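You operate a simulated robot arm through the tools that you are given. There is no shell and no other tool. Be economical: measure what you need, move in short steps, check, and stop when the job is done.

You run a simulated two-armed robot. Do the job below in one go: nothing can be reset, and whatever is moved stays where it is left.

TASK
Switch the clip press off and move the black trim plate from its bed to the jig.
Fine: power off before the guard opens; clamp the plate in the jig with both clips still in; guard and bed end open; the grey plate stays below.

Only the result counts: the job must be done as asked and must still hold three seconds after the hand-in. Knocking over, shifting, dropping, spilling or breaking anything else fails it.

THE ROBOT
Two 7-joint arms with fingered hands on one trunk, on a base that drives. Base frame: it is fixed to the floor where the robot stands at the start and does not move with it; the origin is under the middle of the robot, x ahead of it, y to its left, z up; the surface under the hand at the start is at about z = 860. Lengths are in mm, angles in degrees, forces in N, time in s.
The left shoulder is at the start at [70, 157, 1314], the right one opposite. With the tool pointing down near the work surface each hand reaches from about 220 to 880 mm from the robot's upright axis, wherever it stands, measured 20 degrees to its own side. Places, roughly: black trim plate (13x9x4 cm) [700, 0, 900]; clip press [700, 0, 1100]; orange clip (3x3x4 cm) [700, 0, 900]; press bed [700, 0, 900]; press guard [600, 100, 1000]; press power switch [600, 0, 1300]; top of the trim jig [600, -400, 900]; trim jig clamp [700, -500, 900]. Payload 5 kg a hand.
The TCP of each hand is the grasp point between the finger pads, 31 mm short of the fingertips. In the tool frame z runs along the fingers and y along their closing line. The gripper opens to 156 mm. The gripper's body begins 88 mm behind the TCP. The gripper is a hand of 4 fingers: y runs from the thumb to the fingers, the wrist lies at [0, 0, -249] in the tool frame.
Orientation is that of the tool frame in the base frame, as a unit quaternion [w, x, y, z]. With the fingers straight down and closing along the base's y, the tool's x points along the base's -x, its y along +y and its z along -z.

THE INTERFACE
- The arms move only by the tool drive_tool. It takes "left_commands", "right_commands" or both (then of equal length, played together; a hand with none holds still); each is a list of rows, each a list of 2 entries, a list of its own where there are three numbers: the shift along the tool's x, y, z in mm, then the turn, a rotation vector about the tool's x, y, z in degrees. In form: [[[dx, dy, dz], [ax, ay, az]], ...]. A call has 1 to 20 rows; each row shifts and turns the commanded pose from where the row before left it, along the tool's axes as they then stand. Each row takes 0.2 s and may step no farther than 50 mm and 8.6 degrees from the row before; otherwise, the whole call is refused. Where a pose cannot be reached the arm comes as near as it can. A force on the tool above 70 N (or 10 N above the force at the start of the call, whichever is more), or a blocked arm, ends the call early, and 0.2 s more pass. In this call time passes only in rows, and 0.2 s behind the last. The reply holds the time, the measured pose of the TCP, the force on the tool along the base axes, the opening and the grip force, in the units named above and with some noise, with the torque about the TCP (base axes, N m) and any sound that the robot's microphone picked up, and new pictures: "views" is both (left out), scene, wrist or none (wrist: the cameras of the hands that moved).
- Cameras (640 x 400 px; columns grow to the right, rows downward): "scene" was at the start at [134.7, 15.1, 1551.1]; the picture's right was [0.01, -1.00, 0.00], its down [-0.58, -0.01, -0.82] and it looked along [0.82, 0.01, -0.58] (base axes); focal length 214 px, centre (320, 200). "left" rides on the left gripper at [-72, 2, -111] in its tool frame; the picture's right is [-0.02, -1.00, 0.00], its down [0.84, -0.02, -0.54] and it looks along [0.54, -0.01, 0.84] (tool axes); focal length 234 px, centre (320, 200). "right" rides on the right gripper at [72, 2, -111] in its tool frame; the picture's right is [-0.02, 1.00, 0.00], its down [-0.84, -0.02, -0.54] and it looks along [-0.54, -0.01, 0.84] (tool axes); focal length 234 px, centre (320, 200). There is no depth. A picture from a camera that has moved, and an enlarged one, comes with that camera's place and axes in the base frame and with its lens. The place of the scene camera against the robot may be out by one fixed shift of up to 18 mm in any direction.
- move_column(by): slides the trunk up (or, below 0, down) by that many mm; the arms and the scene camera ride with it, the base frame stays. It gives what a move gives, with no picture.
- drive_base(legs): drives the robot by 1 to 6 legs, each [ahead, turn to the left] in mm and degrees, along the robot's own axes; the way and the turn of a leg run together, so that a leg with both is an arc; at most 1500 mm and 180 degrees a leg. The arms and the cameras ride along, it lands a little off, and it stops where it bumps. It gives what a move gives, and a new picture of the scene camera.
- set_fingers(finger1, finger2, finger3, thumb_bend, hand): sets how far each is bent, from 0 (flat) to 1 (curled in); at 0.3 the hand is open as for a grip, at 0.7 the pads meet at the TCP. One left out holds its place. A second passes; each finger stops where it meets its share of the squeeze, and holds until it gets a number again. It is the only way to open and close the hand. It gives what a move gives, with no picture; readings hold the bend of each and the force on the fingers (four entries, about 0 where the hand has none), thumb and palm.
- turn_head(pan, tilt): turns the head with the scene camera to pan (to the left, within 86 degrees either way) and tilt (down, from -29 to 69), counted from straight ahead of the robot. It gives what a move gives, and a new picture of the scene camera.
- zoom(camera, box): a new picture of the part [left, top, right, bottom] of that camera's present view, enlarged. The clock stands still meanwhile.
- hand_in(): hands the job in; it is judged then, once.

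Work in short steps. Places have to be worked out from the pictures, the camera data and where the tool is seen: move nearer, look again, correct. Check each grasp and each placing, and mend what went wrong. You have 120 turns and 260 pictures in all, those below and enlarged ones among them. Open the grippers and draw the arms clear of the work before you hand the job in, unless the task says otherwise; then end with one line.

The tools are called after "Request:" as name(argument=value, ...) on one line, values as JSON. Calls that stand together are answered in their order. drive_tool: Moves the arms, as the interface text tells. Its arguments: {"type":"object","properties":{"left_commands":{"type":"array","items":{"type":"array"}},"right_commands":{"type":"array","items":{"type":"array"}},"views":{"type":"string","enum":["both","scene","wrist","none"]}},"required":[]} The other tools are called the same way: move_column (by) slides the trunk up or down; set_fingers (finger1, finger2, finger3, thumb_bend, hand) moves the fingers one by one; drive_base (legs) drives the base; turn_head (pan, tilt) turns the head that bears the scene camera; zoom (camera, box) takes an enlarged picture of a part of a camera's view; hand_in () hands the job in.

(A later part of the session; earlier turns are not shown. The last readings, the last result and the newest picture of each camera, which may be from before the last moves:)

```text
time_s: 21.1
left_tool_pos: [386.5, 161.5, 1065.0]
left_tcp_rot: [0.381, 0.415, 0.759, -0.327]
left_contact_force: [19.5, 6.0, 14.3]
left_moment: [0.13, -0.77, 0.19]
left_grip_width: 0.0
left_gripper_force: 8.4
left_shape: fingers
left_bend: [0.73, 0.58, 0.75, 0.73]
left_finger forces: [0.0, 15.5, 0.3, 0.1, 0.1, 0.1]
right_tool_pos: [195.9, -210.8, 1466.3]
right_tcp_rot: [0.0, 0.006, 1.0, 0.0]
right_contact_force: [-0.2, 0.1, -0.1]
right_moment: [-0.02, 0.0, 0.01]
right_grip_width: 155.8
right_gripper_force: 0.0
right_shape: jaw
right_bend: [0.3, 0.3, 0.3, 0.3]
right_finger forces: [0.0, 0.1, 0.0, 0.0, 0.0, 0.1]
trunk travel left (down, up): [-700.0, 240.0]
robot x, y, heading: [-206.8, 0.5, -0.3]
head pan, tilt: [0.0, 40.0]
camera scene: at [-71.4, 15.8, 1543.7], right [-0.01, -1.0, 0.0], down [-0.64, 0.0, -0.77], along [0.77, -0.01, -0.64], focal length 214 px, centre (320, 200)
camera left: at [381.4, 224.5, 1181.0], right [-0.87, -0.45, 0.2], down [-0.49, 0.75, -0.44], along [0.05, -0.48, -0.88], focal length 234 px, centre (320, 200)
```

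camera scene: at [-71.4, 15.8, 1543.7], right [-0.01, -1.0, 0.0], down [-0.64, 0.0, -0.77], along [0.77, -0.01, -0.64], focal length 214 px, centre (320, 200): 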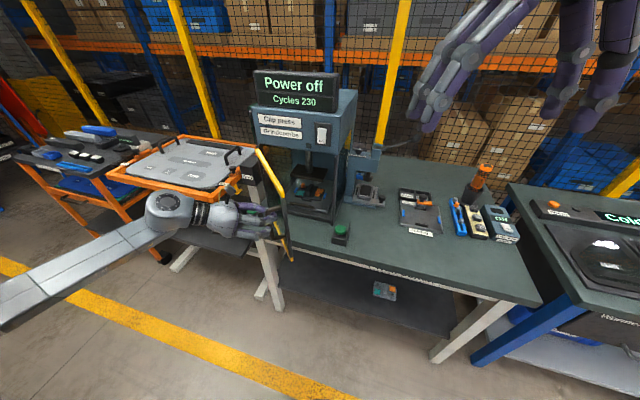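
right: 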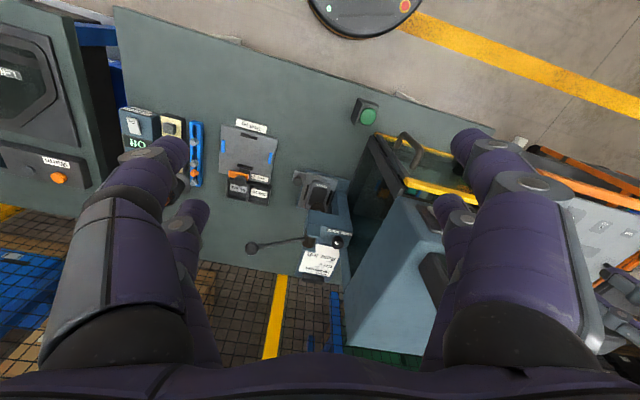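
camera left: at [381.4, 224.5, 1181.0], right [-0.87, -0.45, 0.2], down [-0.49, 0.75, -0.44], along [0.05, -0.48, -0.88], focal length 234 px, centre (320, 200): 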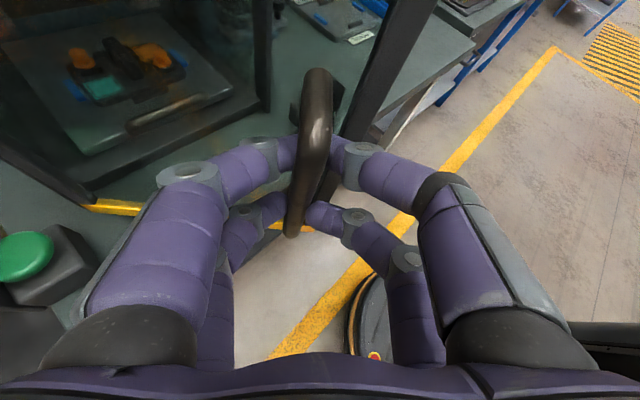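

About 45° open. Continue the arc with a smaller wrist turn.

Request:
drive_tool(left_commands=[[[10.6, 4.8, -19.8], [2.55, 0.5, 1.5]], [[10.4, 5.5, -19.7], [2.55, 0.5, 1.5]], [[10.1, 6.3, -19.6], [2.55, 0.5, 1.5]], [[9.9, 7, -19.5], [2.55, 0.5, 1.5]], [[9.7, 7.8, -19.3], [2.55, 0.5, 1.5]]])

```text
time_s: 22.3
left_tool_pos: [379.1, 274.3, 1064.7]
left_tcp_rot: [0.335, 0.51, 0.698, -0.374]
left_contact_force: [28.3, -6.0, 11.1]
left_moment: [-0.04, -0.98, 0.11]
left_grip_width: 1.7
left_gripper_force: 15.3
left_shape: fingers
left_bend: [0.73, 0.55, 0.75, 0.74]
left_finger forces: [11.5, 18.7, 0.0, 0.1, 0.0, 0.0]
right_tool_pos: [198.7, -214.5, 1465.8]
right_tcp_rot: [-0.001, 0.005, 1.0, 0.001]
right_contact_force: [0.3, -0.6, 0.5]
right_moment: [-0.02, 0.0, -0.02]
right_grip_width: 155.6
right_gripper_force: 0.0
right_shape: jaw
right_bend: [0.3, 0.3, 0.3, 0.3]
right_finger forces: [0.0, 0.1, 0.0, 0.1, 0.1, 0.0]
trunk travel left (down, up): [-700.0, 240.0]
robot x, y, heading: [-206.6, 1.9, -0.5]
head pan, tilt: [0.0, 40.0]
camera scene: at [-68.9, 12.9, 1543.2], right [-0.01, -1.0, 0.0], down [-0.65, 0.01, -0.76], along [0.76, -0.01, -0.65], focal length 214 px, centre (320, 200)
camera left: at [389.7, 337.6, 1181.1], right [-0.96, -0.21, 0.2], down [-0.28, 0.85, -0.44], along [-0.08, -0.48, -0.88], focal length 234 px, centre (320, 200)
```

scene: 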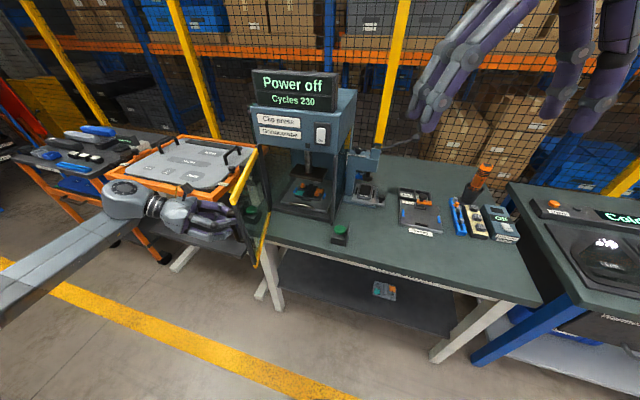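
left: 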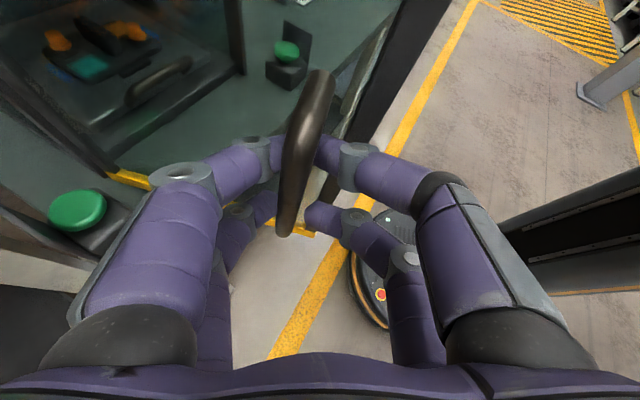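

Guard ~70° open. I check clearance to the orange trolley before opening further.

Request:
zoom(camera="scene", box=[90, 120, 370, 300])

```text
2.22 times, centred on (230, 210) of scene
camera zoom: at [-68.9, 12.9, 1543.2], right [-0.01, -1.0, 0.0], down [-0.65, 0.01, -0.76], along [0.76, -0.01, -0.65], focal length 477 px, centre (520, 178)
```

zoom: 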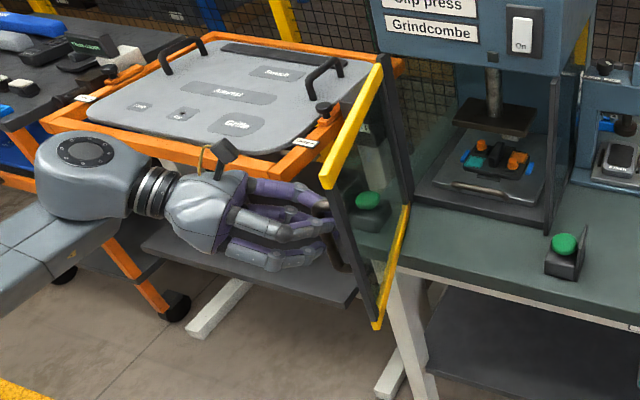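

The bed has a front handle: it slides out like a drawer. I open the guard another ~15–20° first; the trolley is about 90 mm clear.

Request:
drive_tool(left_commands=[[[8.9, 9.2, -18.6], [0, 0, 0]], [[8.5, 10, -18], [0, 0, 0]], [[7.7, 11.9, -17.5], [0, 0, 0]], [[7.7, 11.9, -17.5], [0, 0, 0]]])

Request:
zoom(camera="scene", box=[90, 120, 370, 300])

```text
time_s: 23.3
left_tool_pos: [407.1, 354.7, 1066.2]
left_tcp_rot: [0.334, 0.511, 0.698, -0.374]
left_contact_force: [31.2, -19.6, 14.9]
left_moment: [-0.48, -1.17, -0.33]
left_grip_width: 2.6
left_gripper_force: 18.3
left_shape: fingers
left_bend: [0.72, 0.54, 0.75, 0.74]
left_finger forces: [14.4, 21.2, 0.0, 0.0, 0.0, 0.1]
right_tool_pos: [197.8, -217.6, 1464.1]
right_tcp_rot: [-0.002, 0.005, 1.0, 0.002]
right_contact_force: [-0.7, 0.3, -0.1]
right_moment: [-0.04, 0.02, 0.01]
right_grip_width: 155.8
right_gripper_force: 0.1
right_shape: jaw
right_bend: [0.3, 0.3, 0.3, 0.3]
right_finger forces: [0.0, 0.1, 0.1, 0.0, 0.0, 0.0]
trunk travel left (down, up): [-700.0, 240.0]
robot x, y, heading: [-205.6, 0.2, -0.7]
head pan, tilt: [0.0, 40.0]
camera scene: at [-68.5, 9.3, 1543.3], right [-0.01, -1.0, 0.0], down [-0.65, 0.01, -0.76], along [0.76, -0.01, -0.65], focal length 214 px, centre (320, 200)
camera left: at [418.6, 417.5, 1181.6], right [-0.96, -0.21, 0.2], down [-0.28, 0.85, -0.44], along [-0.08, -0.48, -0.88], focal length 234 px, centre (320, 200)
```

scene: 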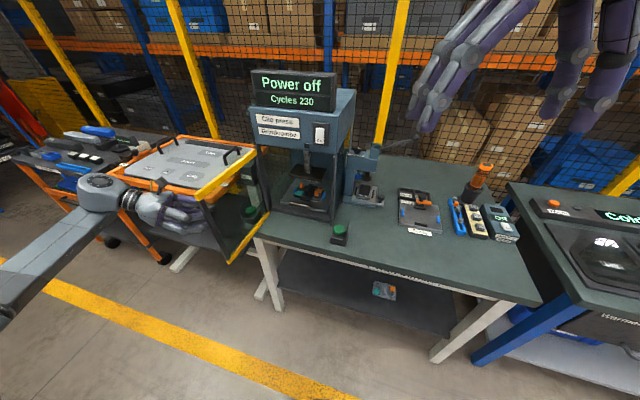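
left: 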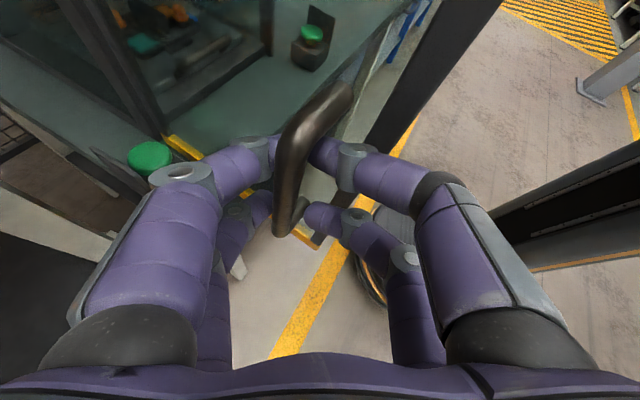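

```text
2.22 times, centred on (230, 210) of scene
camera zoom: at [-68.5, 9.3, 1543.3], right [-0.01, -1.0, 0.0], down [-0.65, 0.01, -0.76], along [0.76, -0.01, -0.65], focal length 477 px, centre (520, 178)
```

zoom: 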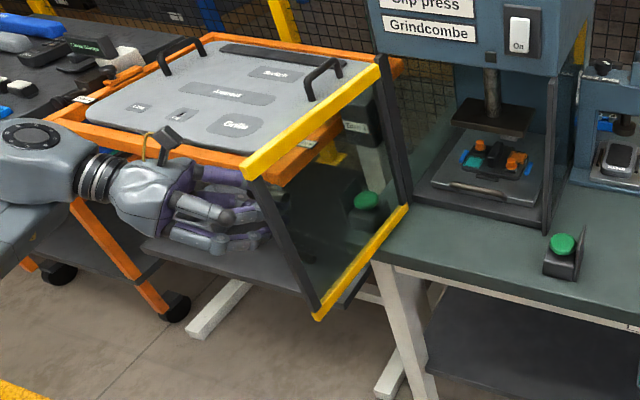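

Guard is ~95° open. I release the handle gently and back away along the fingers.

Request:
set_fingers(hand="left", finger1=0.35, finger2=0.35, finger3=0.35, thumb_bend=0.35)

Request:
drive_tool(left_commands=[[[0, 0, -25], [0, 0, 0]], [[0, 0, -30], [0, 0, 0]], [[0, 0, -40], [0, 0, 0]], [[0, 0, -40], [0, 0, 0]]])

```text
time_s: 24.3
left_tool_pos: [402.8, 360.4, 1065.8]
left_tcp_rot: [0.336, 0.51, 0.698, -0.375]
left_contact_force: [-0.6, 0.2, 0.3]
left_moment: [-0.06, -0.01, 0.04]
left_grip_width: 139.9
left_gripper_force: 0.0
left_shape: fingers
left_bend: [0.35, 0.35, 0.35, 0.35]
left_finger forces: [0.0, 0.0, 0.0, 0.0, 0.0, 0.1]
right_tool_pos: [193.0, -212.9, 1466.2]
right_tcp_rot: [0.001, 0.006, 1.0, 0.0]
right_contact_force: [-0.9, 0.2, 0.1]
right_moment: [-0.04, -0.02, -0.01]
right_grip_width: 156.0
right_gripper_force: 0.1
right_shape: jaw
right_bend: [0.3, 0.3, 0.3, 0.3]
right_finger forces: [0.1, 0.0, 0.0, 0.0, 0.0, 0.0]
trunk travel left (down, up): [-700.0, 240.0]
robot x, y, heading: [-205.4, -0.7, -0.3]
head pan, tilt: [0.0, 40.0]
```

```text
time_s: 25.3
left_tool_pos: [395.4, 475.6, 1131.8]
left_tcp_rot: [0.334, 0.511, 0.698, -0.375]
left_contact_force: [-0.3, 0.2, 0.4]
left_moment: [-0.01, -0.01, 0.0]
left_grip_width: 140.6
left_gripper_force: 0.1
left_shape: fingers
left_bend: [0.35, 0.35, 0.35, 0.35]
left_finger forces: [0.0, 0.0, 0.1, 0.0, 0.1, 0.0]
right_tool_pos: [193.5, -212.4, 1466.8]
right_tcp_rot: [0.0, 0.005, 1.0, 0.0]
right_contact_force: [0.6, 1.1, -0.4]
right_moment: [-0.02, -0.02, 0.01]
right_grip_width: 156.0
right_gripper_force: 0.0
right_shape: jaw
right_bend: [0.3, 0.3, 0.3, 0.3]
right_finger forces: [0.0, 0.0, 0.0, 0.0, 0.0, 0.0]
trunk travel left (down, up): [-700.0, 240.0]
robot x, y, heading: [-205.5, 1.2, -0.5]
head pan, tilt: [0.0, 40.0]
camera scene: at [-73.6, 15.0, 1543.7], right [-0.01, -1.0, 0.0], down [-0.64, 0.0, -0.77], along [0.77, -0.01, -0.64], focal length 214 px, centre (320, 200)
camera left: at [405.6, 539.2, 1246.1], right [-0.96, -0.21, 0.2], down [-0.28, 0.85, -0.44], along [-0.08, -0.48, -0.88], focal length 234 px, centre (320, 200)
```

scene: 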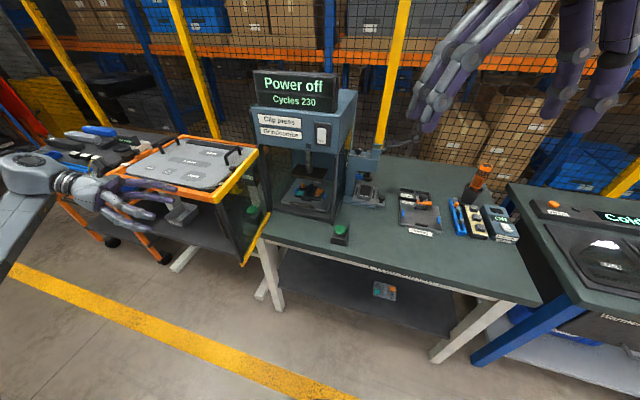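
left: 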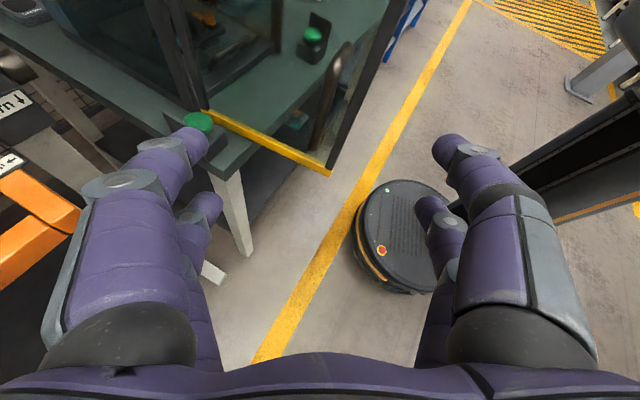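

Guard is open. Now a close look at the bed and drawer handle.

Request:
zoom(camera="scene", box=[260, 145, 360, 225])

Request:
zoom(camera="scene", box=[360, 275, 410, 305])

```text
5.00 times, centred on (310, 185) of scene
camera zoom: at [-73.6, 15.0, 1543.7], right [-0.01, -1.0, 0.0], down [-0.64, 0.0, -0.77], along [0.77, -0.01, -0.64], focal length 1072 px, centre (370, 275)
```

zoom: 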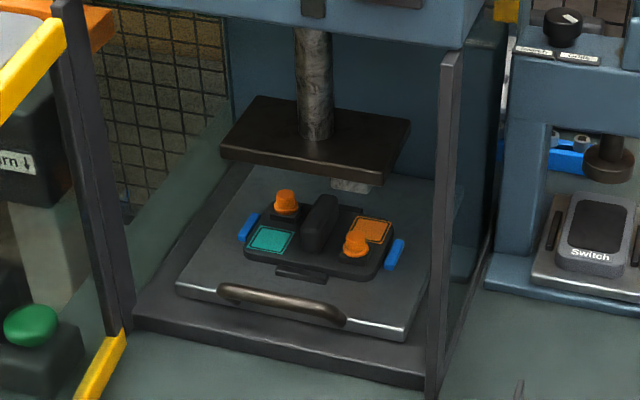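

```text
12.80 times, centred on (385, 290) of scene
camera zoom: at [-73.6, 15.0, 1543.7], right [-0.01, -1.0, 0.0], down [-0.64, 0.0, -0.77], along [0.77, -0.01, -0.64], focal length 2745 px, centre (-512, -952)
```

zoom: 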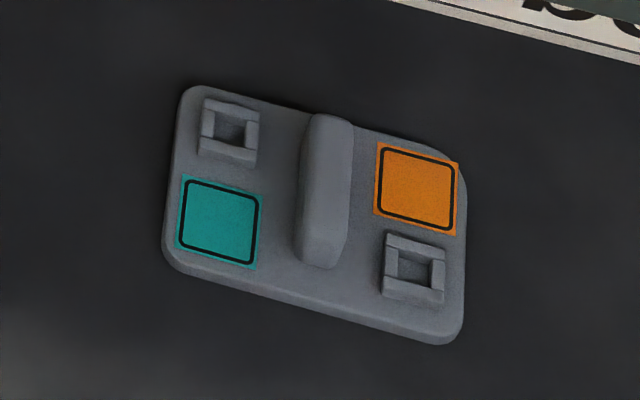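

The black plate has a central rib to grip; the bed is a sled with a front bar handle. I bring the left hand around in front of the press to look closely at that handle.

Request:
drive_tool(left_commands=[[[-2, -35.4, 8.1], [0, 0, 0]], [[-2, -35.4, 8.1], [0, 0, 0]], [[-2, -35.4, 8.1], [0, 0, 0]], [[-2, -35.4, 8.1], [0, 0, 0]], [[-2, -35.4, 8.1], [0, 0, 0]], [[0, 0, 0], [-7, -1.5, -4.1]], [[0, 0, 0], [-7, -1.5, -4.1]], [[0, 0, 0], [-7, -1.5, -4.1]], [[0, 0, 0], [-7, -1.5, -4.1]], [[0, 0, 0], [-7, -1.5, -4.1]], [[0, 0, 0], [-7, -1.5, -4.1]], [[0, 0, 0], [-7, -1.5, -4.1]], [[0, 0, 0], [-7, -1.5, -4.1]]], views="wrist")

```text
time_s: 28.1
left_tool_pos: [225.7, 402.2, 1152.6]
left_tcp_rot: [0.485, 0.047, 0.863, -0.132]
left_contact_force: [-0.6, -0.9, -0.4]
left_moment: [0.03, 0.02, 0.01]
left_grip_width: 140.8
left_gripper_force: 0.0
left_shape: fingers
left_bend: [0.35, 0.35, 0.35, 0.35]
left_finger forces: [0.0, 0.0, 0.0, 0.0, 0.0, 0.0]
right_tool_pos: [193.5, -214.6, 1467.3]
right_tcp_rot: [0.001, 0.005, 1.0, 0.001]
right_contact_force: [-0.3, -0.6, -0.5]
right_moment: [0.06, -0.01, 0.01]
right_grip_width: 155.8
right_gripper_force: 0.0
right_shape: jaw
right_bend: [0.3, 0.3, 0.3, 0.3]
right_finger forces: [0.0, 0.0, 0.1, 0.0, 0.1, 0.0]
trunk travel left (down, up): [-700.0, 240.0]
robot x, y, heading: [-209.0, -0.8, -0.6]
head pan, tilt: [0.0, 40.0]
camera left: at [173.0, 437.6, 1268.7], right [-0.2, -0.96, 0.2], down [-0.89, 0.09, -0.44], along [0.4, -0.27, -0.87], focal length 234 px, centre (320, 200)
```

left: 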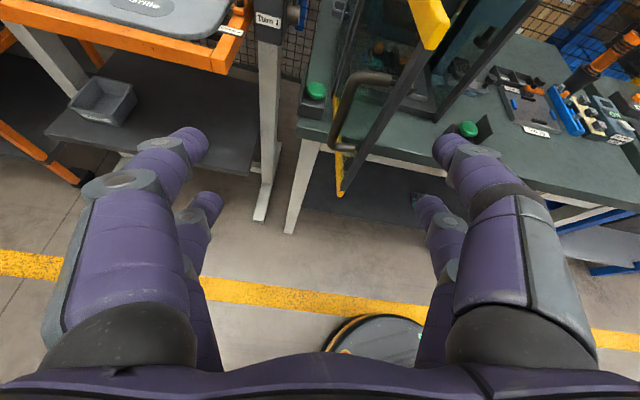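

Shift right past the guard, then forward.

Request:
drive_tool(left_commands=[[[0, -38, 0], [0, 0, 0]], [[0, -38, 0], [0, 0, 0]], [[0, -38, 0], [0, 0, 0]], [[0, -38, 0], [0, 0, 0]], [[0, -38, 0], [0, 0, 0]], [[0, -34, 0], [0, 0, 0]], [[-10, 0, 42], [0, 0, 0]], [[-10, 0, 42], [0, 0, 0]], [[-10, 0, 42], [0, 0, 0]], [[-10, 0, 42], [0, 0, 0]], [[-10, 0, 42], [0, 0, 0]], [[-10, 0, 42], [0, 0, 0]]], views="wrist")

```text
time_s: 30.4
left_tool_pos: [450.7, 265.4, 1134.6]
left_tcp_rot: [0.494, -0.012, 0.851, -0.176]
left_contact_force: [-17.7, 4.1, 9.6]
left_moment: [-0.09, -0.06, -0.1]
left_grip_width: 140.3
left_gripper_force: 9.9
left_shape: fingers
left_bend: [0.35, 0.35, 0.35, 0.35]
left_finger forces: [0.1, 0.1, 0.0, 0.0, 0.1, 19.8]
left hand out of reach, approached as far as the arm can: row 2, 3, 4, 5, 6
right_tool_pos: [188.6, -213.1, 1467.9]
right_tcp_rot: [0.001, 0.004, 1.0, 0.001]
right_contact_force: [0.2, -0.7, -0.2]
right_moment: [-0.04, -0.03, 0.01]
right_grip_width: 156.2
right_gripper_force: 0.2
right_shape: jaw
right_bend: [0.3, 0.3, 0.3, 0.3]
right_finger forces: [0.0, 0.1, 0.0, 0.1, 0.1, 0.1]
trunk travel left (down, up): [-700.0, 240.0]
robot x, y, heading: [-203.1, -3.0, -0.4]
head pan, tilt: [0.0, 40.0]
stopped in row 11 (left hand): the force on the tool passed its limit at 121 N (the readings are from after the stop); the commanded pose is now the measured one
camera left: at [394.1, 312.6, 1244.0], right [-0.14, -0.93, 0.33], down [-0.89, -0.02, -0.45], along [0.43, -0.36, -0.83], focal length 234 px, centre (320, 200)
```

left: 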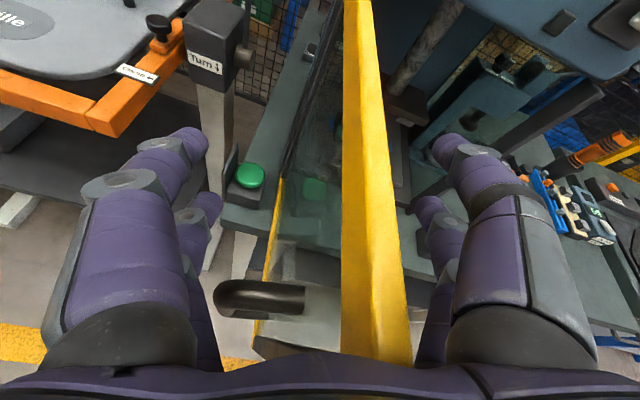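

The side-shift fell short (reach) and the palm bumped the guard edge. I back straight out and check whether anything moved.

Request:
drive_tool(left_commands=[[[0, 0, -42], [0, 0, 0]], [[0, 0, -42], [0, 0, 0]], [[0, 0, -42], [0, 0, 0]], [[0, 0, -42], [0, 0, 0]], [[0, 0, -42], [0, 0, 0]]], views="both")

Request:
zoom(camera="scene", box=[170, 60, 400, 280])

```text
time_s: 31.6
left_tool_pos: [277.9, 329.6, 1226.5]
left_tcp_rot: [0.492, -0.011, 0.853, -0.175]
left_contact_force: [0.9, -0.3, 0.1]
left_moment: [0.02, 0.02, 0.0]
left_grip_width: 140.7
left_gripper_force: 0.1
left_shape: fingers
left_bend: [0.35, 0.35, 0.35, 0.35]
left_finger forces: [0.0, 0.0, 0.0, 0.1, 0.0, 0.1]
right_tool_pos: [192.4, -213.3, 1465.6]
right_tcp_rot: [0.001, 0.004, 1.0, 0.001]
right_contact_force: [-1.7, -0.7, 0.5]
right_moment: [-0.03, -0.05, 0.0]
right_grip_width: 155.9
right_gripper_force: 0.1
right_shape: jaw
right_bend: [0.3, 0.3, 0.3, 0.3]
right_finger forces: [0.0, 0.0, 0.0, 0.0, 0.1, 0.0]
trunk travel left (down, up): [-700.0, 240.0]
robot x, y, heading: [-206.2, 1.9, -0.2]
head pan, tilt: [0.0, 40.0]
camera scene: at [-75.7, 14.0, 1544.0], right [-0.01, -1.0, 0.0], down [-0.64, 0.0, -0.77], along [0.77, 0.0, -0.64], focal length 214 px, centre (320, 200)
camera left: at [220.9, 376.5, 1335.4], right [-0.14, -0.93, 0.33], down [-0.89, -0.02, -0.45], along [0.43, -0.36, -0.83], focal length 234 px, centre (320, 200)
```

scene: 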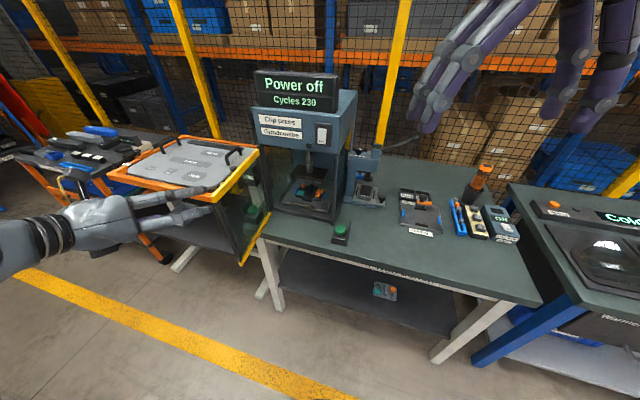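
left: 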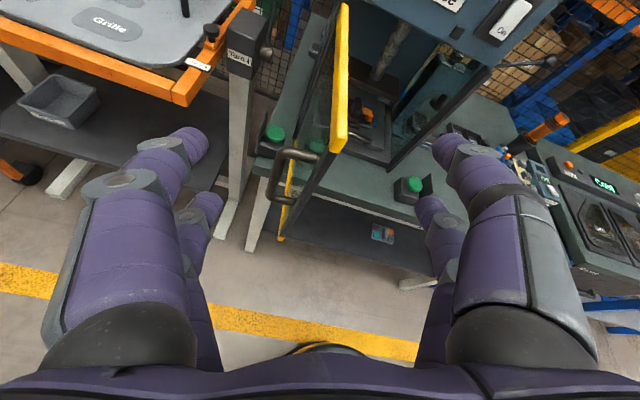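

```text
1.82 times, centred on (285, 170) of scene
camera zoom: at [-75.7, 14.0, 1544.0], right [-0.01, -1.0, 0.0], down [-0.64, 0.0, -0.77], along [0.77, 0.0, -0.64], focal length 390 px, centre (384, 254)
```

zoom: 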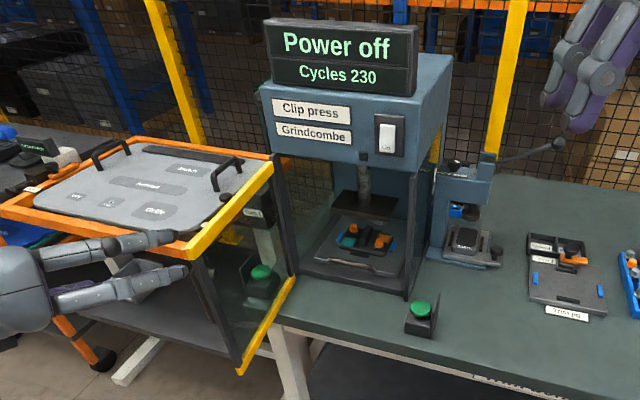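

Nothing moved. I'll use the right hand for the sled; first bring it tool-down before the press for a close camera view.

Request:
drive_tool(right_commands=[[[-23.8, 21.3, 36.6], [0, 0, 0]], [[-23.8, 21.3, 36.6], [0, 0, 0]], [[-23.8, 21.3, 36.6], [0, 0, 0]], [[-23.8, 21.3, 36.6], [0, 0, 0]], [[-23.8, 21.3, 36.6], [0, 0, 0]], [[-23.8, 21.3, 36.6], [0, 0, 0]], [[-23.8, 21.3, 36.6], [0, 0, 0]], [[-23.8, 21.3, 36.6], [0, 0, 0]], [[-23.8, 21.3, 36.6], [0, 0, 0]], [[-23.8, 21.3, 36.6], [0, 0, 0]]])

```text
time_s: 33.8
left_tool_pos: [279.3, 328.8, 1225.5]
left_tcp_rot: [0.493, -0.012, 0.853, -0.174]
left_contact_force: [-0.4, 0.1, 0.7]
left_moment: [-0.02, -0.02, 0.01]
left_grip_width: 140.5
left_gripper_force: 0.1
left_shape: fingers
left_bend: [0.35, 0.35, 0.35, 0.35]
left_finger forces: [0.0, 0.0, 0.1, 0.0, 0.1, 0.0]
right_tool_pos: [395.3, -60.2, 1106.3]
right_tcp_rot: [0.001, 0.004, 1.0, 0.003]
right_contact_force: [-0.1, 0.2, -0.4]
right_moment: [0.02, 0.0, -0.03]
right_grip_width: 156.0
right_gripper_force: 0.0
right_shape: jaw
right_bend: [0.3, 0.3, 0.3, 0.3]
right_finger forces: [0.0, 0.0, 0.0, 0.1, 0.0, 0.0]
right hand out of reach, approached as far as the arm can: row 8, 9, 10
trunk travel left (down, up): [-700.0, 240.0]
robot x, y, heading: [-205.7, 0.6, -0.4]
head pan, tilt: [0.0, 40.0]
camera scene: at [-73.7, 14.5, 1543.8], right [-0.01, -1.0, 0.0], down [-0.64, 0.0, -0.77], along [0.77, 0.0, -0.64], focal length 214 px, centre (320, 200)
camera right: at [322.5, -57.1, 1217.1], right [0.03, 1.0, 0.01], down [0.84, -0.03, 0.55], along [0.55, -0.01, -0.84], focal length 234 px, centre (320, 200)
```

scene: 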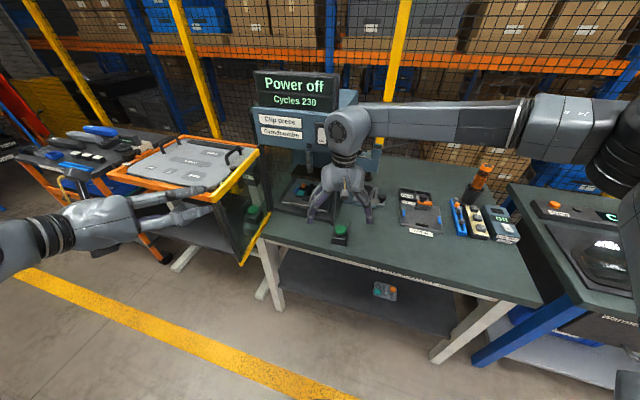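
right: 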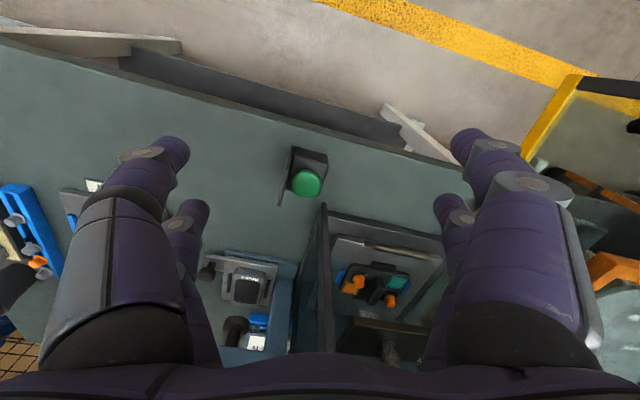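

Zoom on the sled handle from the wrist camera.

Request:
zoom(camera="right", box=[300, 190, 460, 350])

```text
2.50 times, centred on (380, 270) of right
camera zoom: at [322.5, -57.1, 1217.1], right [0.03, 1.0, 0.01], down [0.84, -0.03, 0.55], along [0.55, -0.01, -0.84], focal length 585 px, centre (170, 25)
```

zoom: 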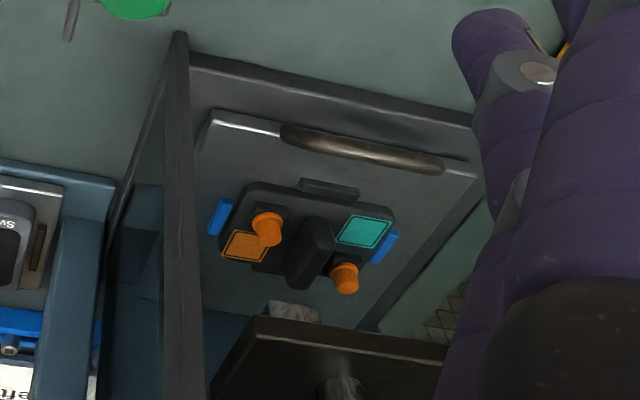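

I pitch the right hand 45° forward to get a low, level view of the bed front.

Request:
drive_tool(right_commands=[[[0, 10, 0], [0, -8.5, 0]], [[0, 10, 0], [0, -8.5, 0]], [[0, 10, 0], [0, -8.5, 0]], [[0, 10, 0], [0, -8.5, 0]], [[0, 10, 0], [0, -8.5, 0]], [[15, 10, 20], [0, -2.5, 0]], [[15, 10, 20], [0, 0, 0]], [[15, 10, 20], [0, 0, 0]], [[15, 10, 20], [0, 0, 0]]], views="wrist")

Request:
zoom(camera="right", box=[220, 100, 480, 300])

```text
time_s: 35.8
left_tool_pos: [279.8, 330.7, 1225.1]
left_tcp_rot: [0.492, -0.012, 0.853, -0.176]
left_contact_force: [1.1, 0.0, 0.2]
left_moment: [-0.03, 0.03, 0.0]
left_grip_width: 140.6
left_gripper_force: 0.0
left_shape: fingers
left_bend: [0.35, 0.35, 0.35, 0.35]
left_finger forces: [0.0, 0.0, 0.0, 0.0, 0.0, 0.0]
right_tool_pos: [482.1, -35.4, 1101.0]
right_tcp_rot: [0.376, -0.001, 0.926, -0.002]
right_contact_force: [0.2, 0.1, -0.1]
right_moment: [0.04, 0.0, 0.0]
right_grip_width: 155.9
right_gripper_force: 0.0
right_shape: jaw
right_bend: [0.3, 0.3, 0.3, 0.3]
right_finger forces: [0.1, 0.0, 0.0, 0.1, 0.1, 0.1]
right hand out of reach, approached as far as the arm can: row 5, 6, 7, 8, 9
trunk travel left (down, up): [-700.0, 240.0]
robot x, y, heading: [-204.0, 0.6, -0.2]
head pan, tilt: [0.0, 40.0]
camera right: at [352.8, -32.0, 1130.1], right [0.02, 1.0, 0.01], down [0.22, -0.02, 0.98], along [0.98, -0.02, -0.22], focal length 234 px, centre (320, 200)
```

right: 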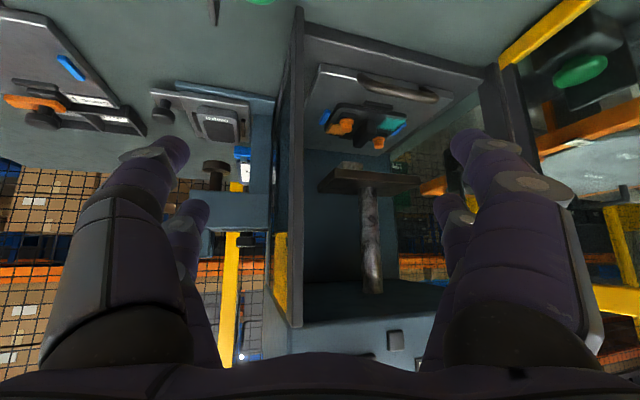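

```text
2.00 times, centred on (350, 200) of right
camera zoom: at [352.8, -32.0, 1130.1], right [0.02, 1.0, 0.01], down [0.22, -0.02, 0.98], along [0.98, -0.02, -0.22], focal length 468 px, centre (260, 200)
```

zoom: 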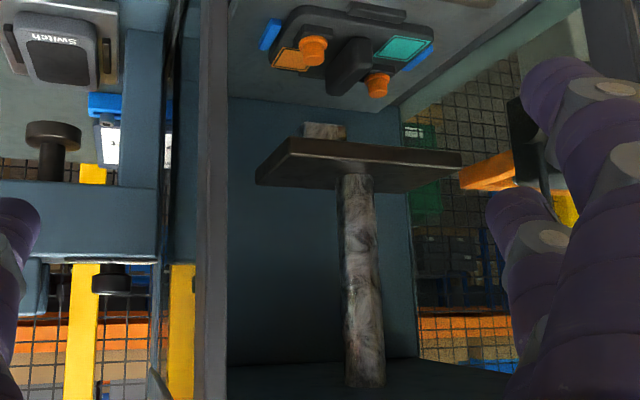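

Request:
zoom(camera="right", box=[300, 40, 460, 140])

```text
4.00 times, centred on (380, 90) of right
camera zoom: at [352.8, -32.0, 1130.1], right [0.02, 1.0, 0.01], down [0.22, -0.02, 0.98], along [0.98, -0.02, -0.22], focal length 937 px, centre (80, 640)
```

zoom: 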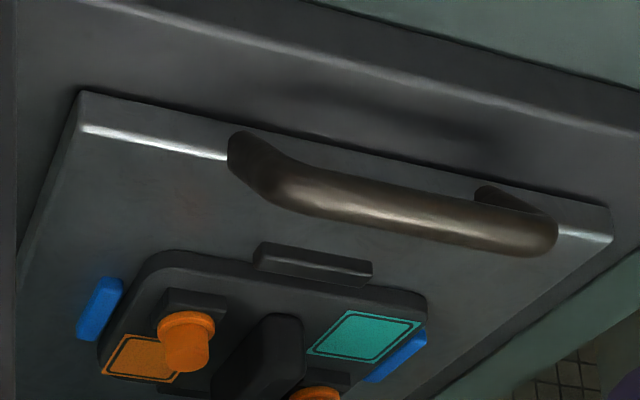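

The bar is at about [653, 83, 907], arched up/forward from the sled's front. The right arm can't reach across; I'll relocate the base, facing the press squarely (heading −19°). First retract both arms.

Request:
drive_tool(right_commands=[[[0, 0, -40], [0, 0, 0]], [[0, -10, -40], [0, 0, 0]], [[0, -18, -40], [0, 0, 0]], [[0, -18, -40], [0, 0, 0]], [[0, -18, -40], [0, 0, 0]], [[0, -18, -40], [0, 0, 0]], [[0, -18, -40], [0, 0, 0]], [[0, -18, -40], [0, 0, 0]], [[0, -18, -40], [0, 0, 0]], [[0, -18, -40], [0, 0, 0]]], left_commands=[[[0, 0, -20], [0, 0, 0]], [[0, 0, -20], [0, 0, 0]], [[0, 0, -20], [0, 0, 0]], [[0, 0, -20], [0, 0, 0]], [[0, 0, -20], [0, 0, 0]], [[0, 0, 0], [0, 0, 0]], [[0, 0, 0], [0, 0, 0]], [[0, 0, 0], [0, 0, 0]], [[0, 0, 0], [0, 0, 0]], [[0, 0, 0], [0, 0, 0]]], views="scene")

```text
time_s: 38.0
left_tool_pos: [216.7, 360.0, 1275.6]
left_tcp_rot: [0.493, -0.011, 0.852, -0.175]
left_contact_force: [0.6, -0.2, 0.2]
left_moment: [-0.02, 0.0, 0.01]
left_grip_width: 140.6
left_gripper_force: 0.1
left_shape: fingers
left_bend: [0.35, 0.35, 0.35, 0.35]
left_finger forces: [0.0, 0.1, 0.1, 0.0, 0.1, 0.0]
left hand out of reach, approached as far as the arm can: row 2, 3, 4
right_tool_pos: [193.3, -187.7, 1387.9]
right_tcp_rot: [0.382, 0.003, 0.924, 0.0]
right_contact_force: [-0.3, -0.5, 0.4]
right_moment: [0.02, 0.02, 0.01]
right_grip_width: 156.0
right_gripper_force: 0.0
right_shape: jaw
right_bend: [0.3, 0.3, 0.3, 0.3]
right_finger forces: [0.0, 0.0, 0.0, 0.0, 0.0, 0.0]
trunk travel left (down, up): [-700.0, 240.0]
robot x, y, heading: [-201.1, 1.5, -0.4]
head pan, tilt: [0.0, 40.0]
camera scene: at [-75.6, 13.3, 1543.9], right [-0.01, -1.0, 0.0], down [-0.64, 0.0, -0.77], along [0.77, 0.0, -0.64], focal length 214 px, centre (320, 200)
```

scene: 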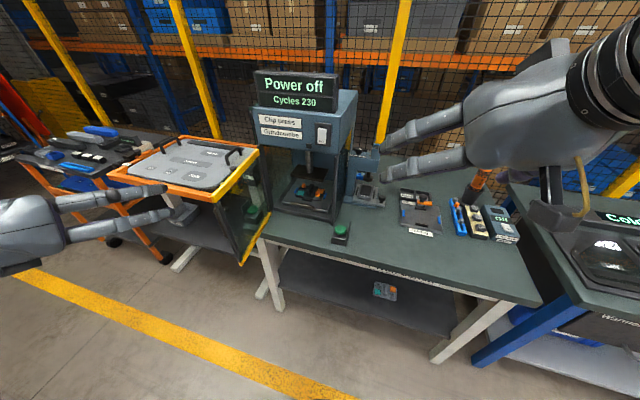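

Raise the trunk for clearance, then relocate: turn left 65°, drive 409 mm, turn right 84°.

Request:
move_column(by=150)

Request:
drive_base(legs=[[0, 65], [409, 0], [0, -84]])

```text
time_s: 39.7
left_tool_pos: [218.5, 359.5, 1424.9]
left_tcp_rot: [0.492, -0.011, 0.853, -0.175]
left_contact_force: [0.2, 0.4, -0.8]
left_moment: [-0.03, 0.01, -0.02]
left_grip_width: 140.7
left_gripper_force: 0.0
left_shape: fingers
left_bend: [0.35, 0.35, 0.35, 0.35]
left_finger forces: [0.0, 0.0, 0.0, 0.1, 0.0, 0.0]
right_tool_pos: [196.2, -186.4, 1538.0]
right_tcp_rot: [0.382, 0.005, 0.924, -0.001]
right_contact_force: [0.5, -0.5, 0.3]
right_moment: [-0.02, 0.01, 0.0]
right_grip_width: 156.2
right_gripper_force: 0.0
right_shape: jaw
right_bend: [0.3, 0.3, 0.3, 0.3]
right_finger forces: [0.0, 0.0, 0.1, 0.0, 0.0, 0.0]
trunk travel left (down, up): [-850.0, 90.0]
robot x, y, heading: [-206.6, -2.0, -0.3]
head pan, tilt: [0.0, 40.0]
```

```text
time_s: 48.7
left_tool_pos: [473.9, 586.1, 1423.4]
left_tcp_rot: [0.46, 0.121, 0.844, -0.249]
left_contact_force: [0.5, 0.0, 0.4]
left_moment: [0.0, 0.04, -0.03]
left_grip_width: 140.6
left_gripper_force: 0.2
left_shape: fingers
left_bend: [0.35, 0.35, 0.35, 0.35]
left_finger forces: [0.1, 0.0, 0.0, 0.0, 0.0, 0.0]
right_tool_pos: [285.7, 70.7, 1537.3]
right_tcp_rot: [0.377, 0.147, 0.913, -0.06]
right_contact_force: [-1.0, -0.6, 1.1]
right_moment: [0.03, -0.01, 0.0]
right_grip_width: 155.9
right_gripper_force: 0.2
right_shape: jaw
right_bend: [0.3, 0.3, 0.3, 0.3]
right_finger forces: [0.1, 0.1, 0.0, 0.0, 0.1, 0.0]
trunk travel left (down, up): [-850.0, 90.0]
robot x, y, heading: [-37.2, 375.7, -18.0]
head pan, tilt: [0.0, 40.0]
camera scene: at [86.5, 345.4, 1693.7], right [-0.31, -0.95, 0.0], down [-0.61, 0.2, -0.77], along [0.73, -0.24, -0.64], focal length 214 px, centre (320, 200)
```

scene: 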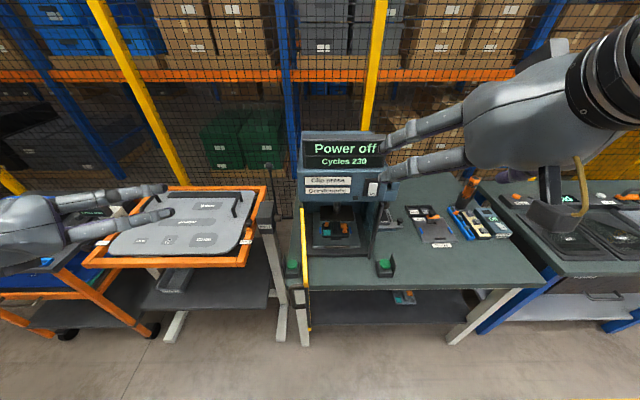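

Square to the press now. Lower the trunk again and bring the right hand to a stand-off in front of the bed.

Request:
move_column(by=-150)

Request:
drive_tool(right_commands=[[[8.4, 9.4, 35.2], [0, 0, 0]], [[8.4, 9.4, 35.2], [0, 0, 0]], [[8.4, 9.4, 35.2], [0, 0, 0]], [[8.4, 9.4, 35.2], [0, 0, 0]], [[8.4, 9.4, 35.2], [0, 0, 0]], [[8.4, 9.4, 35.2], [0, 0, 0]], [[8.4, 9.4, 35.2], [0, 0, 0]], [[8.4, 9.4, 35.2], [0, 0, 0]], [[8.4, 9.4, 35.2], [0, 0, 0]], [[8.4, 9.4, 35.2], [0, 0, 0]]])

```text
time_s: 50.5
left_tool_pos: [474.2, 586.6, 1274.7]
left_tcp_rot: [0.459, 0.12, 0.844, -0.249]
left_contact_force: [-0.2, 0.4, -0.5]
left_moment: [-0.04, -0.03, -0.02]
left_grip_width: 140.6
left_gripper_force: 0.1
left_shape: fingers
left_bend: [0.35, 0.35, 0.35, 0.35]
left_finger forces: [0.0, 0.0, 0.0, 0.0, 0.0, 0.0]
right_tool_pos: [284.9, 71.1, 1388.6]
right_tcp_rot: [0.377, 0.149, 0.912, -0.061]
right_contact_force: [-0.6, 0.3, -0.3]
right_moment: [0.02, 0.02, 0.0]
right_grip_width: 155.9
right_gripper_force: 0.1
right_shape: jaw
right_bend: [0.3, 0.3, 0.3, 0.3]
right_finger forces: [0.0, 0.0, 0.0, 0.0, 0.0, 0.1]
trunk travel left (down, up): [-700.0, 240.0]
robot x, y, heading: [-39.2, 373.3, -18.1]
head pan, tilt: [0.0, 40.0]
```

```text
time_s: 52.7
left_tool_pos: [476.0, 586.0, 1273.5]
left_tcp_rot: [0.458, 0.12, 0.845, -0.25]
left_contact_force: [0.2, 0.4, -0.8]
left_moment: [0.0, 0.03, -0.01]
left_grip_width: 141.1
left_gripper_force: 0.0
left_shape: fingers
left_bend: [0.35, 0.35, 0.35, 0.35]
left_finger forces: [0.1, 0.1, 0.0, 0.1, 0.0, 0.1]
right_tool_pos: [517.9, 49.1, 1161.7]
right_tcp_rot: [0.37, 0.144, 0.916, -0.058]
right_contact_force: [0.9, -0.5, 0.4]
right_moment: [0.04, 0.03, -0.03]
right_grip_width: 155.8
right_gripper_force: 0.0
right_shape: jaw
right_bend: [0.3, 0.3, 0.3, 0.3]
right_finger forces: [0.1, 0.1, 0.0, 0.0, 0.1, 0.0]
right hand out of reach, approached as far as the arm can: row 6, 7, 8, 9, 10
trunk travel left (down, up): [-700.0, 240.0]
robot x, y, heading: [-41.3, 373.1, -18.5]
head pan, tilt: [0.0, 40.0]
camera scene: at [88.6, 344.4, 1543.5], right [-0.31, -0.95, 0.0], down [-0.61, 0.2, -0.77], along [0.73, -0.24, -0.64], focal length 214 px, centre (320, 200)
camera right: at [396.5, 91.8, 1191.8], right [0.32, 0.95, 0.02], down [0.21, -0.09, 0.97], along [0.92, -0.31, -0.22], focal length 234 px, centre (320, 200)
```

scene: 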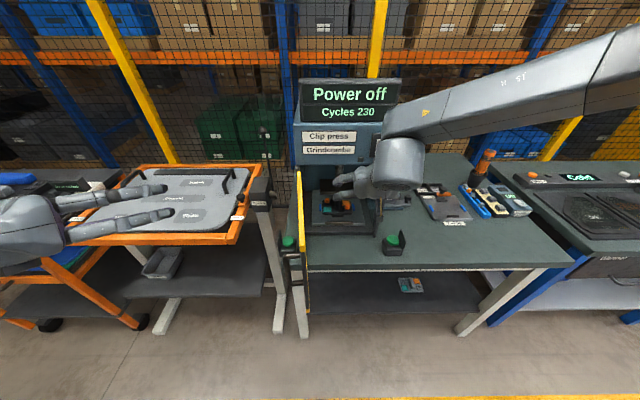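
right: 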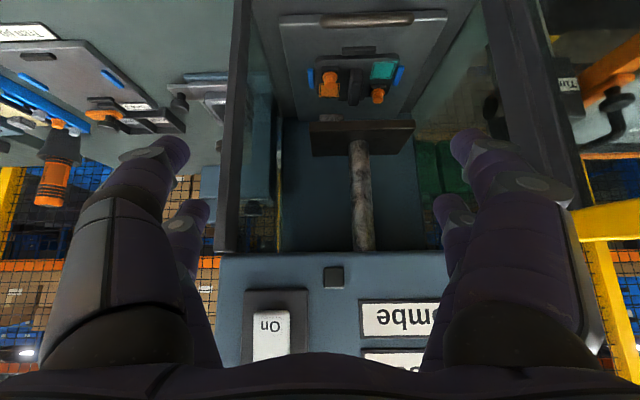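

The arm reports reach limits in this posture. I test how it tolerates rolling the hand 90° (needed to grip the horizontal bar), first backing out 60 mm.

Request:
drive_tool(right_commands=[[[0, 0, -30], [0, 0, 0]], [[0, 0, -30], [0, 0, 0]], [[0, 0, 0], [0, 0, 8.5]], [[0, 0, 0], [0, 0, 8.5]], [[0, 0, 0], [0, 0, 8.5]], [[0, 0, 0], [0, 0, 8.5]], [[0, 0, 0], [0, 0, 8.5]], [[0, 0, 0], [0, 0, 8.5]]], views="scene")

```text
time_s: 54.5
left_tool_pos: [475.5, 587.4, 1273.3]
left_tcp_rot: [0.458, 0.121, 0.844, -0.25]
left_contact_force: [0.2, -0.2, -0.3]
left_moment: [0.0, -0.02, -0.01]
left_grip_width: 140.8
left_gripper_force: 0.1
left_shape: fingers
left_bend: [0.35, 0.35, 0.35, 0.35]
left_finger forces: [0.0, 0.0, 0.0, 0.0, 0.1, 0.0]
right_tool_pos: [471.5, -8.8, 1229.0]
right_tcp_rot: [0.374, 0.355, 0.856, 0.037]
right_contact_force: [-0.3, 0.8, -0.7]
right_moment: [0.0, 0.02, -0.01]
right_grip_width: 156.0
right_gripper_force: 0.0
right_shape: jaw
right_bend: [0.3, 0.3, 0.3, 0.3]
right_finger forces: [0.0, 0.1, 0.1, 0.0, 0.0, 0.0]
right hand out of reach, approached as far as the arm can: row 4, 5, 6, 7, 8
trunk travel left (down, up): [-700.0, 240.0]
robot x, y, heading: [-36.2, 372.2, -18.0]
head pan, tilt: [0.0, 40.0]
camera scene: at [87.7, 346.7, 1543.6], right [-0.31, -0.95, 0.0], down [-0.61, 0.2, -0.77], along [0.73, -0.24, -0.64], focal length 214 px, centre (320, 200)
```

scene: 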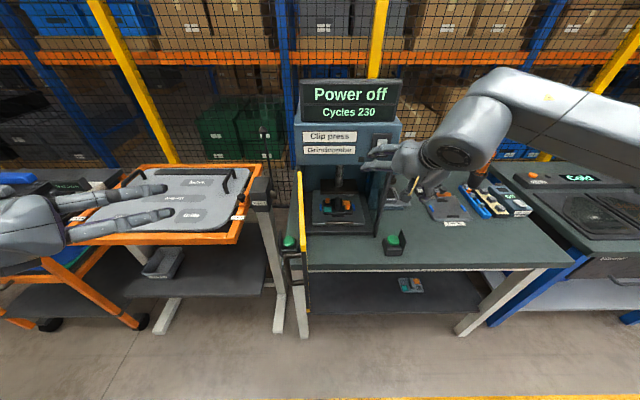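

Positive roll is limited; try the other way (−118° total from here) .

Request:
drive_tool(right_commands=[[[0, 0, -10], [0, 0, -8.4]], [[0, 0, -10], [0, 0, -8.4]], [[0, 0, -10], [0, 0, -8.4]], [[0, 0, 0], [0, 0, -8.4]], [[0, 0, 0], [0, 0, -8.4]], [[0, 0, 0], [0, 0, -8.4]], [[0, 0, 0], [0, 0, -8.4]], [[0, 0, 0], [0, 0, -8.4]], [[0, 0, 0], [0, 0, -8.4]], [[0, 0, 0], [0, 0, -8.4]], [[0, 0, 0], [0, 0, -8.4]], [[0, 0, 0], [0, 0, -8.4]], [[0, 0, 0], [0, 0, -8.4]], [[0, 0, 0], [0, 0, -8.4]]], views="both")

```text
time_s: 57.5
left_tool_pos: [474.5, 586.6, 1274.2]
left_tcp_rot: [0.459, 0.119, 0.845, -0.248]
left_contact_force: [1.1, -0.9, -0.6]
left_moment: [0.02, 0.0, 0.01]
left_grip_width: 140.7
left_gripper_force: 0.1
left_shape: fingers
left_bend: [0.35, 0.35, 0.35, 0.35]
left_finger forces: [0.0, 0.0, 0.1, 0.1, 0.0, 0.1]
right_tool_pos: [451.1, -4.5, 1249.9]
right_tcp_rot: [0.224, -0.548, 0.747, -0.302]
right_contact_force: [0.6, -0.2, 0.5]
right_moment: [0.0, 0.02, 0.0]
right_grip_width: 156.0
right_gripper_force: 0.1
right_shape: jaw
right_bend: [0.3, 0.3, 0.3, 0.3]
right_finger forces: [0.0, 0.0, 0.1, 0.1, 0.0, 0.1]
trunk travel left (down, up): [-700.0, 240.0]
robot x, y, heading: [-36.4, 375.8, -18.1]
head pan, tilt: [0.0, 40.0]
camera scene: at [86.5, 345.4, 1543.7], right [-0.31, -0.95, 0.0], down [-0.61, 0.2, -0.77], along [0.73, -0.24, -0.64], focal length 214 px, centre (320, 200)
camera right: at [354.8, -49.4, 1328.3], right [-0.68, 0.24, -0.7], down [-0.1, 0.91, 0.41], along [0.73, 0.35, -0.59], focal length 234 px, centre (320, 200)
```

scene: 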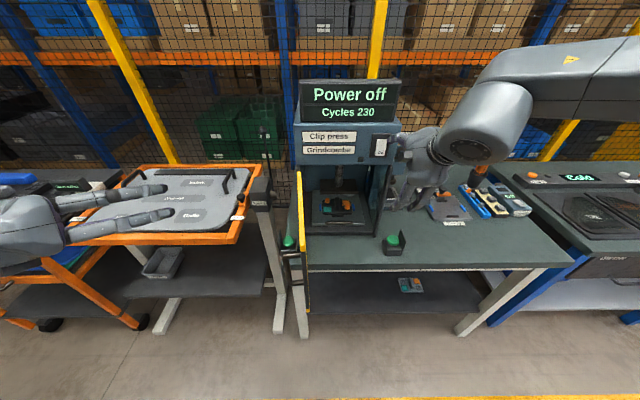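
right: 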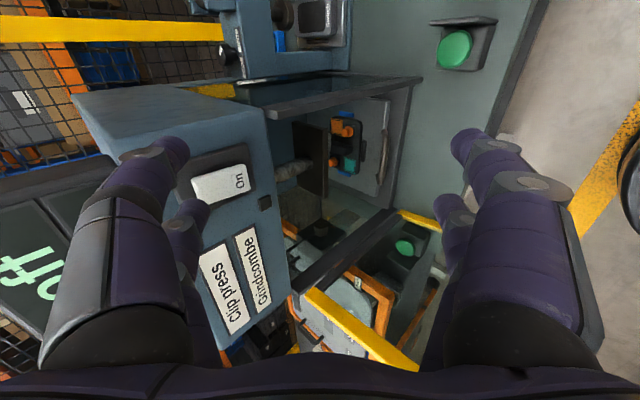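

This roll works: fingers low/outside, thumb high/inside, pitch 46°. I close the hand to ~60 mm opening and move to a stand-off ~80 mm from the bar.

Request:
set_fingers(hand="right", finger1=0.55, finger2=0.55, finger3=0.55, thumb_bend=0.55)

Request:
drive_tool(right_commands=[[[-28, 24, 0], [0, 0, 0]], [[-28, 24, 0], [0, 0, 0]], [[-28, 24, 0], [0, 0, 0]], [[-28, 24, 0], [0, 0, 0]], [[-28, 24, 0], [0, 0, 0]], [[0, 0, 38], [0, 0, 0]], [[0, 0, 38], [0, 0, 0]], [[0, 0, 38], [0, 0, 0]], [[0, 0, 38], [0, 0, 0]], [[0, 0, 38], [0, 0, 0]], [[0, 0, 38], [0, 0, 0]], [[0, 0, 38], [0, 0, 0]]])

```text
time_s: 58.5
left_tool_pos: [475.0, 586.4, 1274.3]
left_tcp_rot: [0.459, 0.12, 0.844, -0.249]
left_contact_force: [0.1, -0.1, 0.6]
left_moment: [-0.01, 0.03, 0.0]
left_grip_width: 140.6
left_gripper_force: 0.1
left_shape: fingers
left_bend: [0.35, 0.35, 0.35, 0.35]
left_finger forces: [0.0, 0.1, 0.0, 0.1, 0.1, 0.0]
right_tool_pos: [450.8, -4.3, 1249.4]
right_tcp_rot: [0.225, -0.547, 0.748, -0.302]
right_contact_force: [0.6, -0.2, 0.2]
right_moment: [-0.05, 0.01, 0.0]
right_grip_width: 61.9
right_gripper_force: 0.2
right_shape: fingers
right_bend: [0.55, 0.55, 0.55, 0.55]
right_finger forces: [0.1, 0.1, 0.0, 0.0, 0.0, 0.0]
trunk travel left (down, up): [-700.0, 240.0]
robot x, y, heading: [-38.1, 373.5, -18.0]
head pan, tilt: [0.0, 40.0]
```

```text
time_s: 61.1
left_tool_pos: [475.1, 586.1, 1274.7]
left_tcp_rot: [0.459, 0.121, 0.844, -0.25]
left_contact_force: [-0.1, 0.4, 0.1]
left_moment: [0.03, 0.01, 0.0]
left_grip_width: 140.7
left_gripper_force: 0.1
left_shape: fingers
left_bend: [0.35, 0.35, 0.35, 0.35]
left_finger forces: [0.1, 0.0, 0.0, 0.0, 0.1, 0.0]
right_tool_pos: [571.3, 86.8, 991.8]
right_tcp_rot: [0.226, -0.548, 0.747, -0.3]
right_contact_force: [0.4, 0.2, 0.4]
right_moment: [0.02, 0.02, 0.04]
right_grip_width: 61.2
right_gripper_force: 0.0
right_shape: fingers
right_bend: [0.55, 0.55, 0.55, 0.55]
right_finger forces: [0.0, 0.0, 0.1, 0.0, 0.0, 0.1]
right hand out of reach, approached as far as the arm can: row 12
trunk travel left (down, up): [-700.0, 240.0]
robot x, y, heading: [-40.3, 374.6, -18.0]
head pan, tilt: [0.0, 40.0]
camera scene: at [86.4, 344.5, 1543.7], right [-0.31, -0.95, 0.0], down [-0.61, 0.2, -0.77], along [0.73, -0.24, -0.64], focal length 214 px, centre (320, 200)
camera right: at [475.5, 40.9, 1070.4], right [-0.67, 0.24, -0.7], down [-0.1, 0.91, 0.41], along [0.73, 0.35, -0.59], focal length 234 px, centre (320, 200)
```

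scene: 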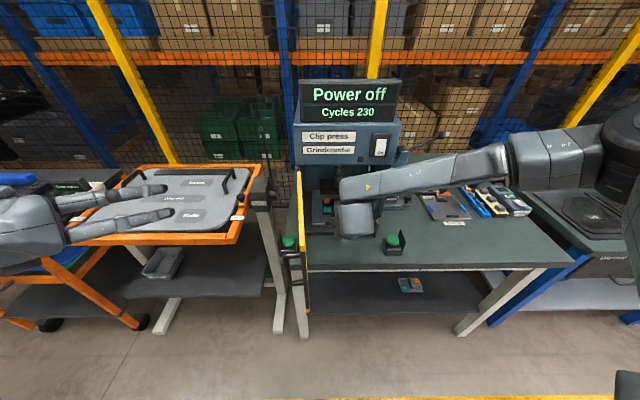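
right: 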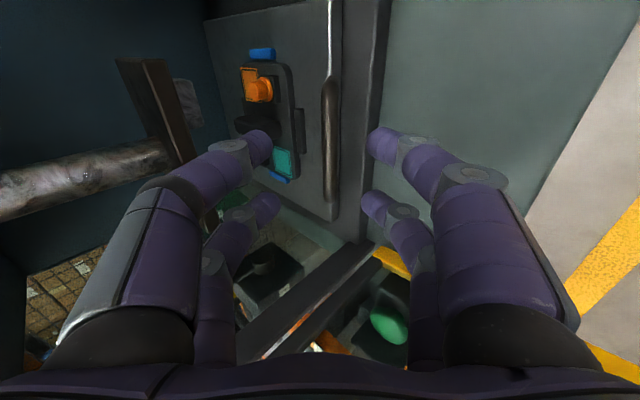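

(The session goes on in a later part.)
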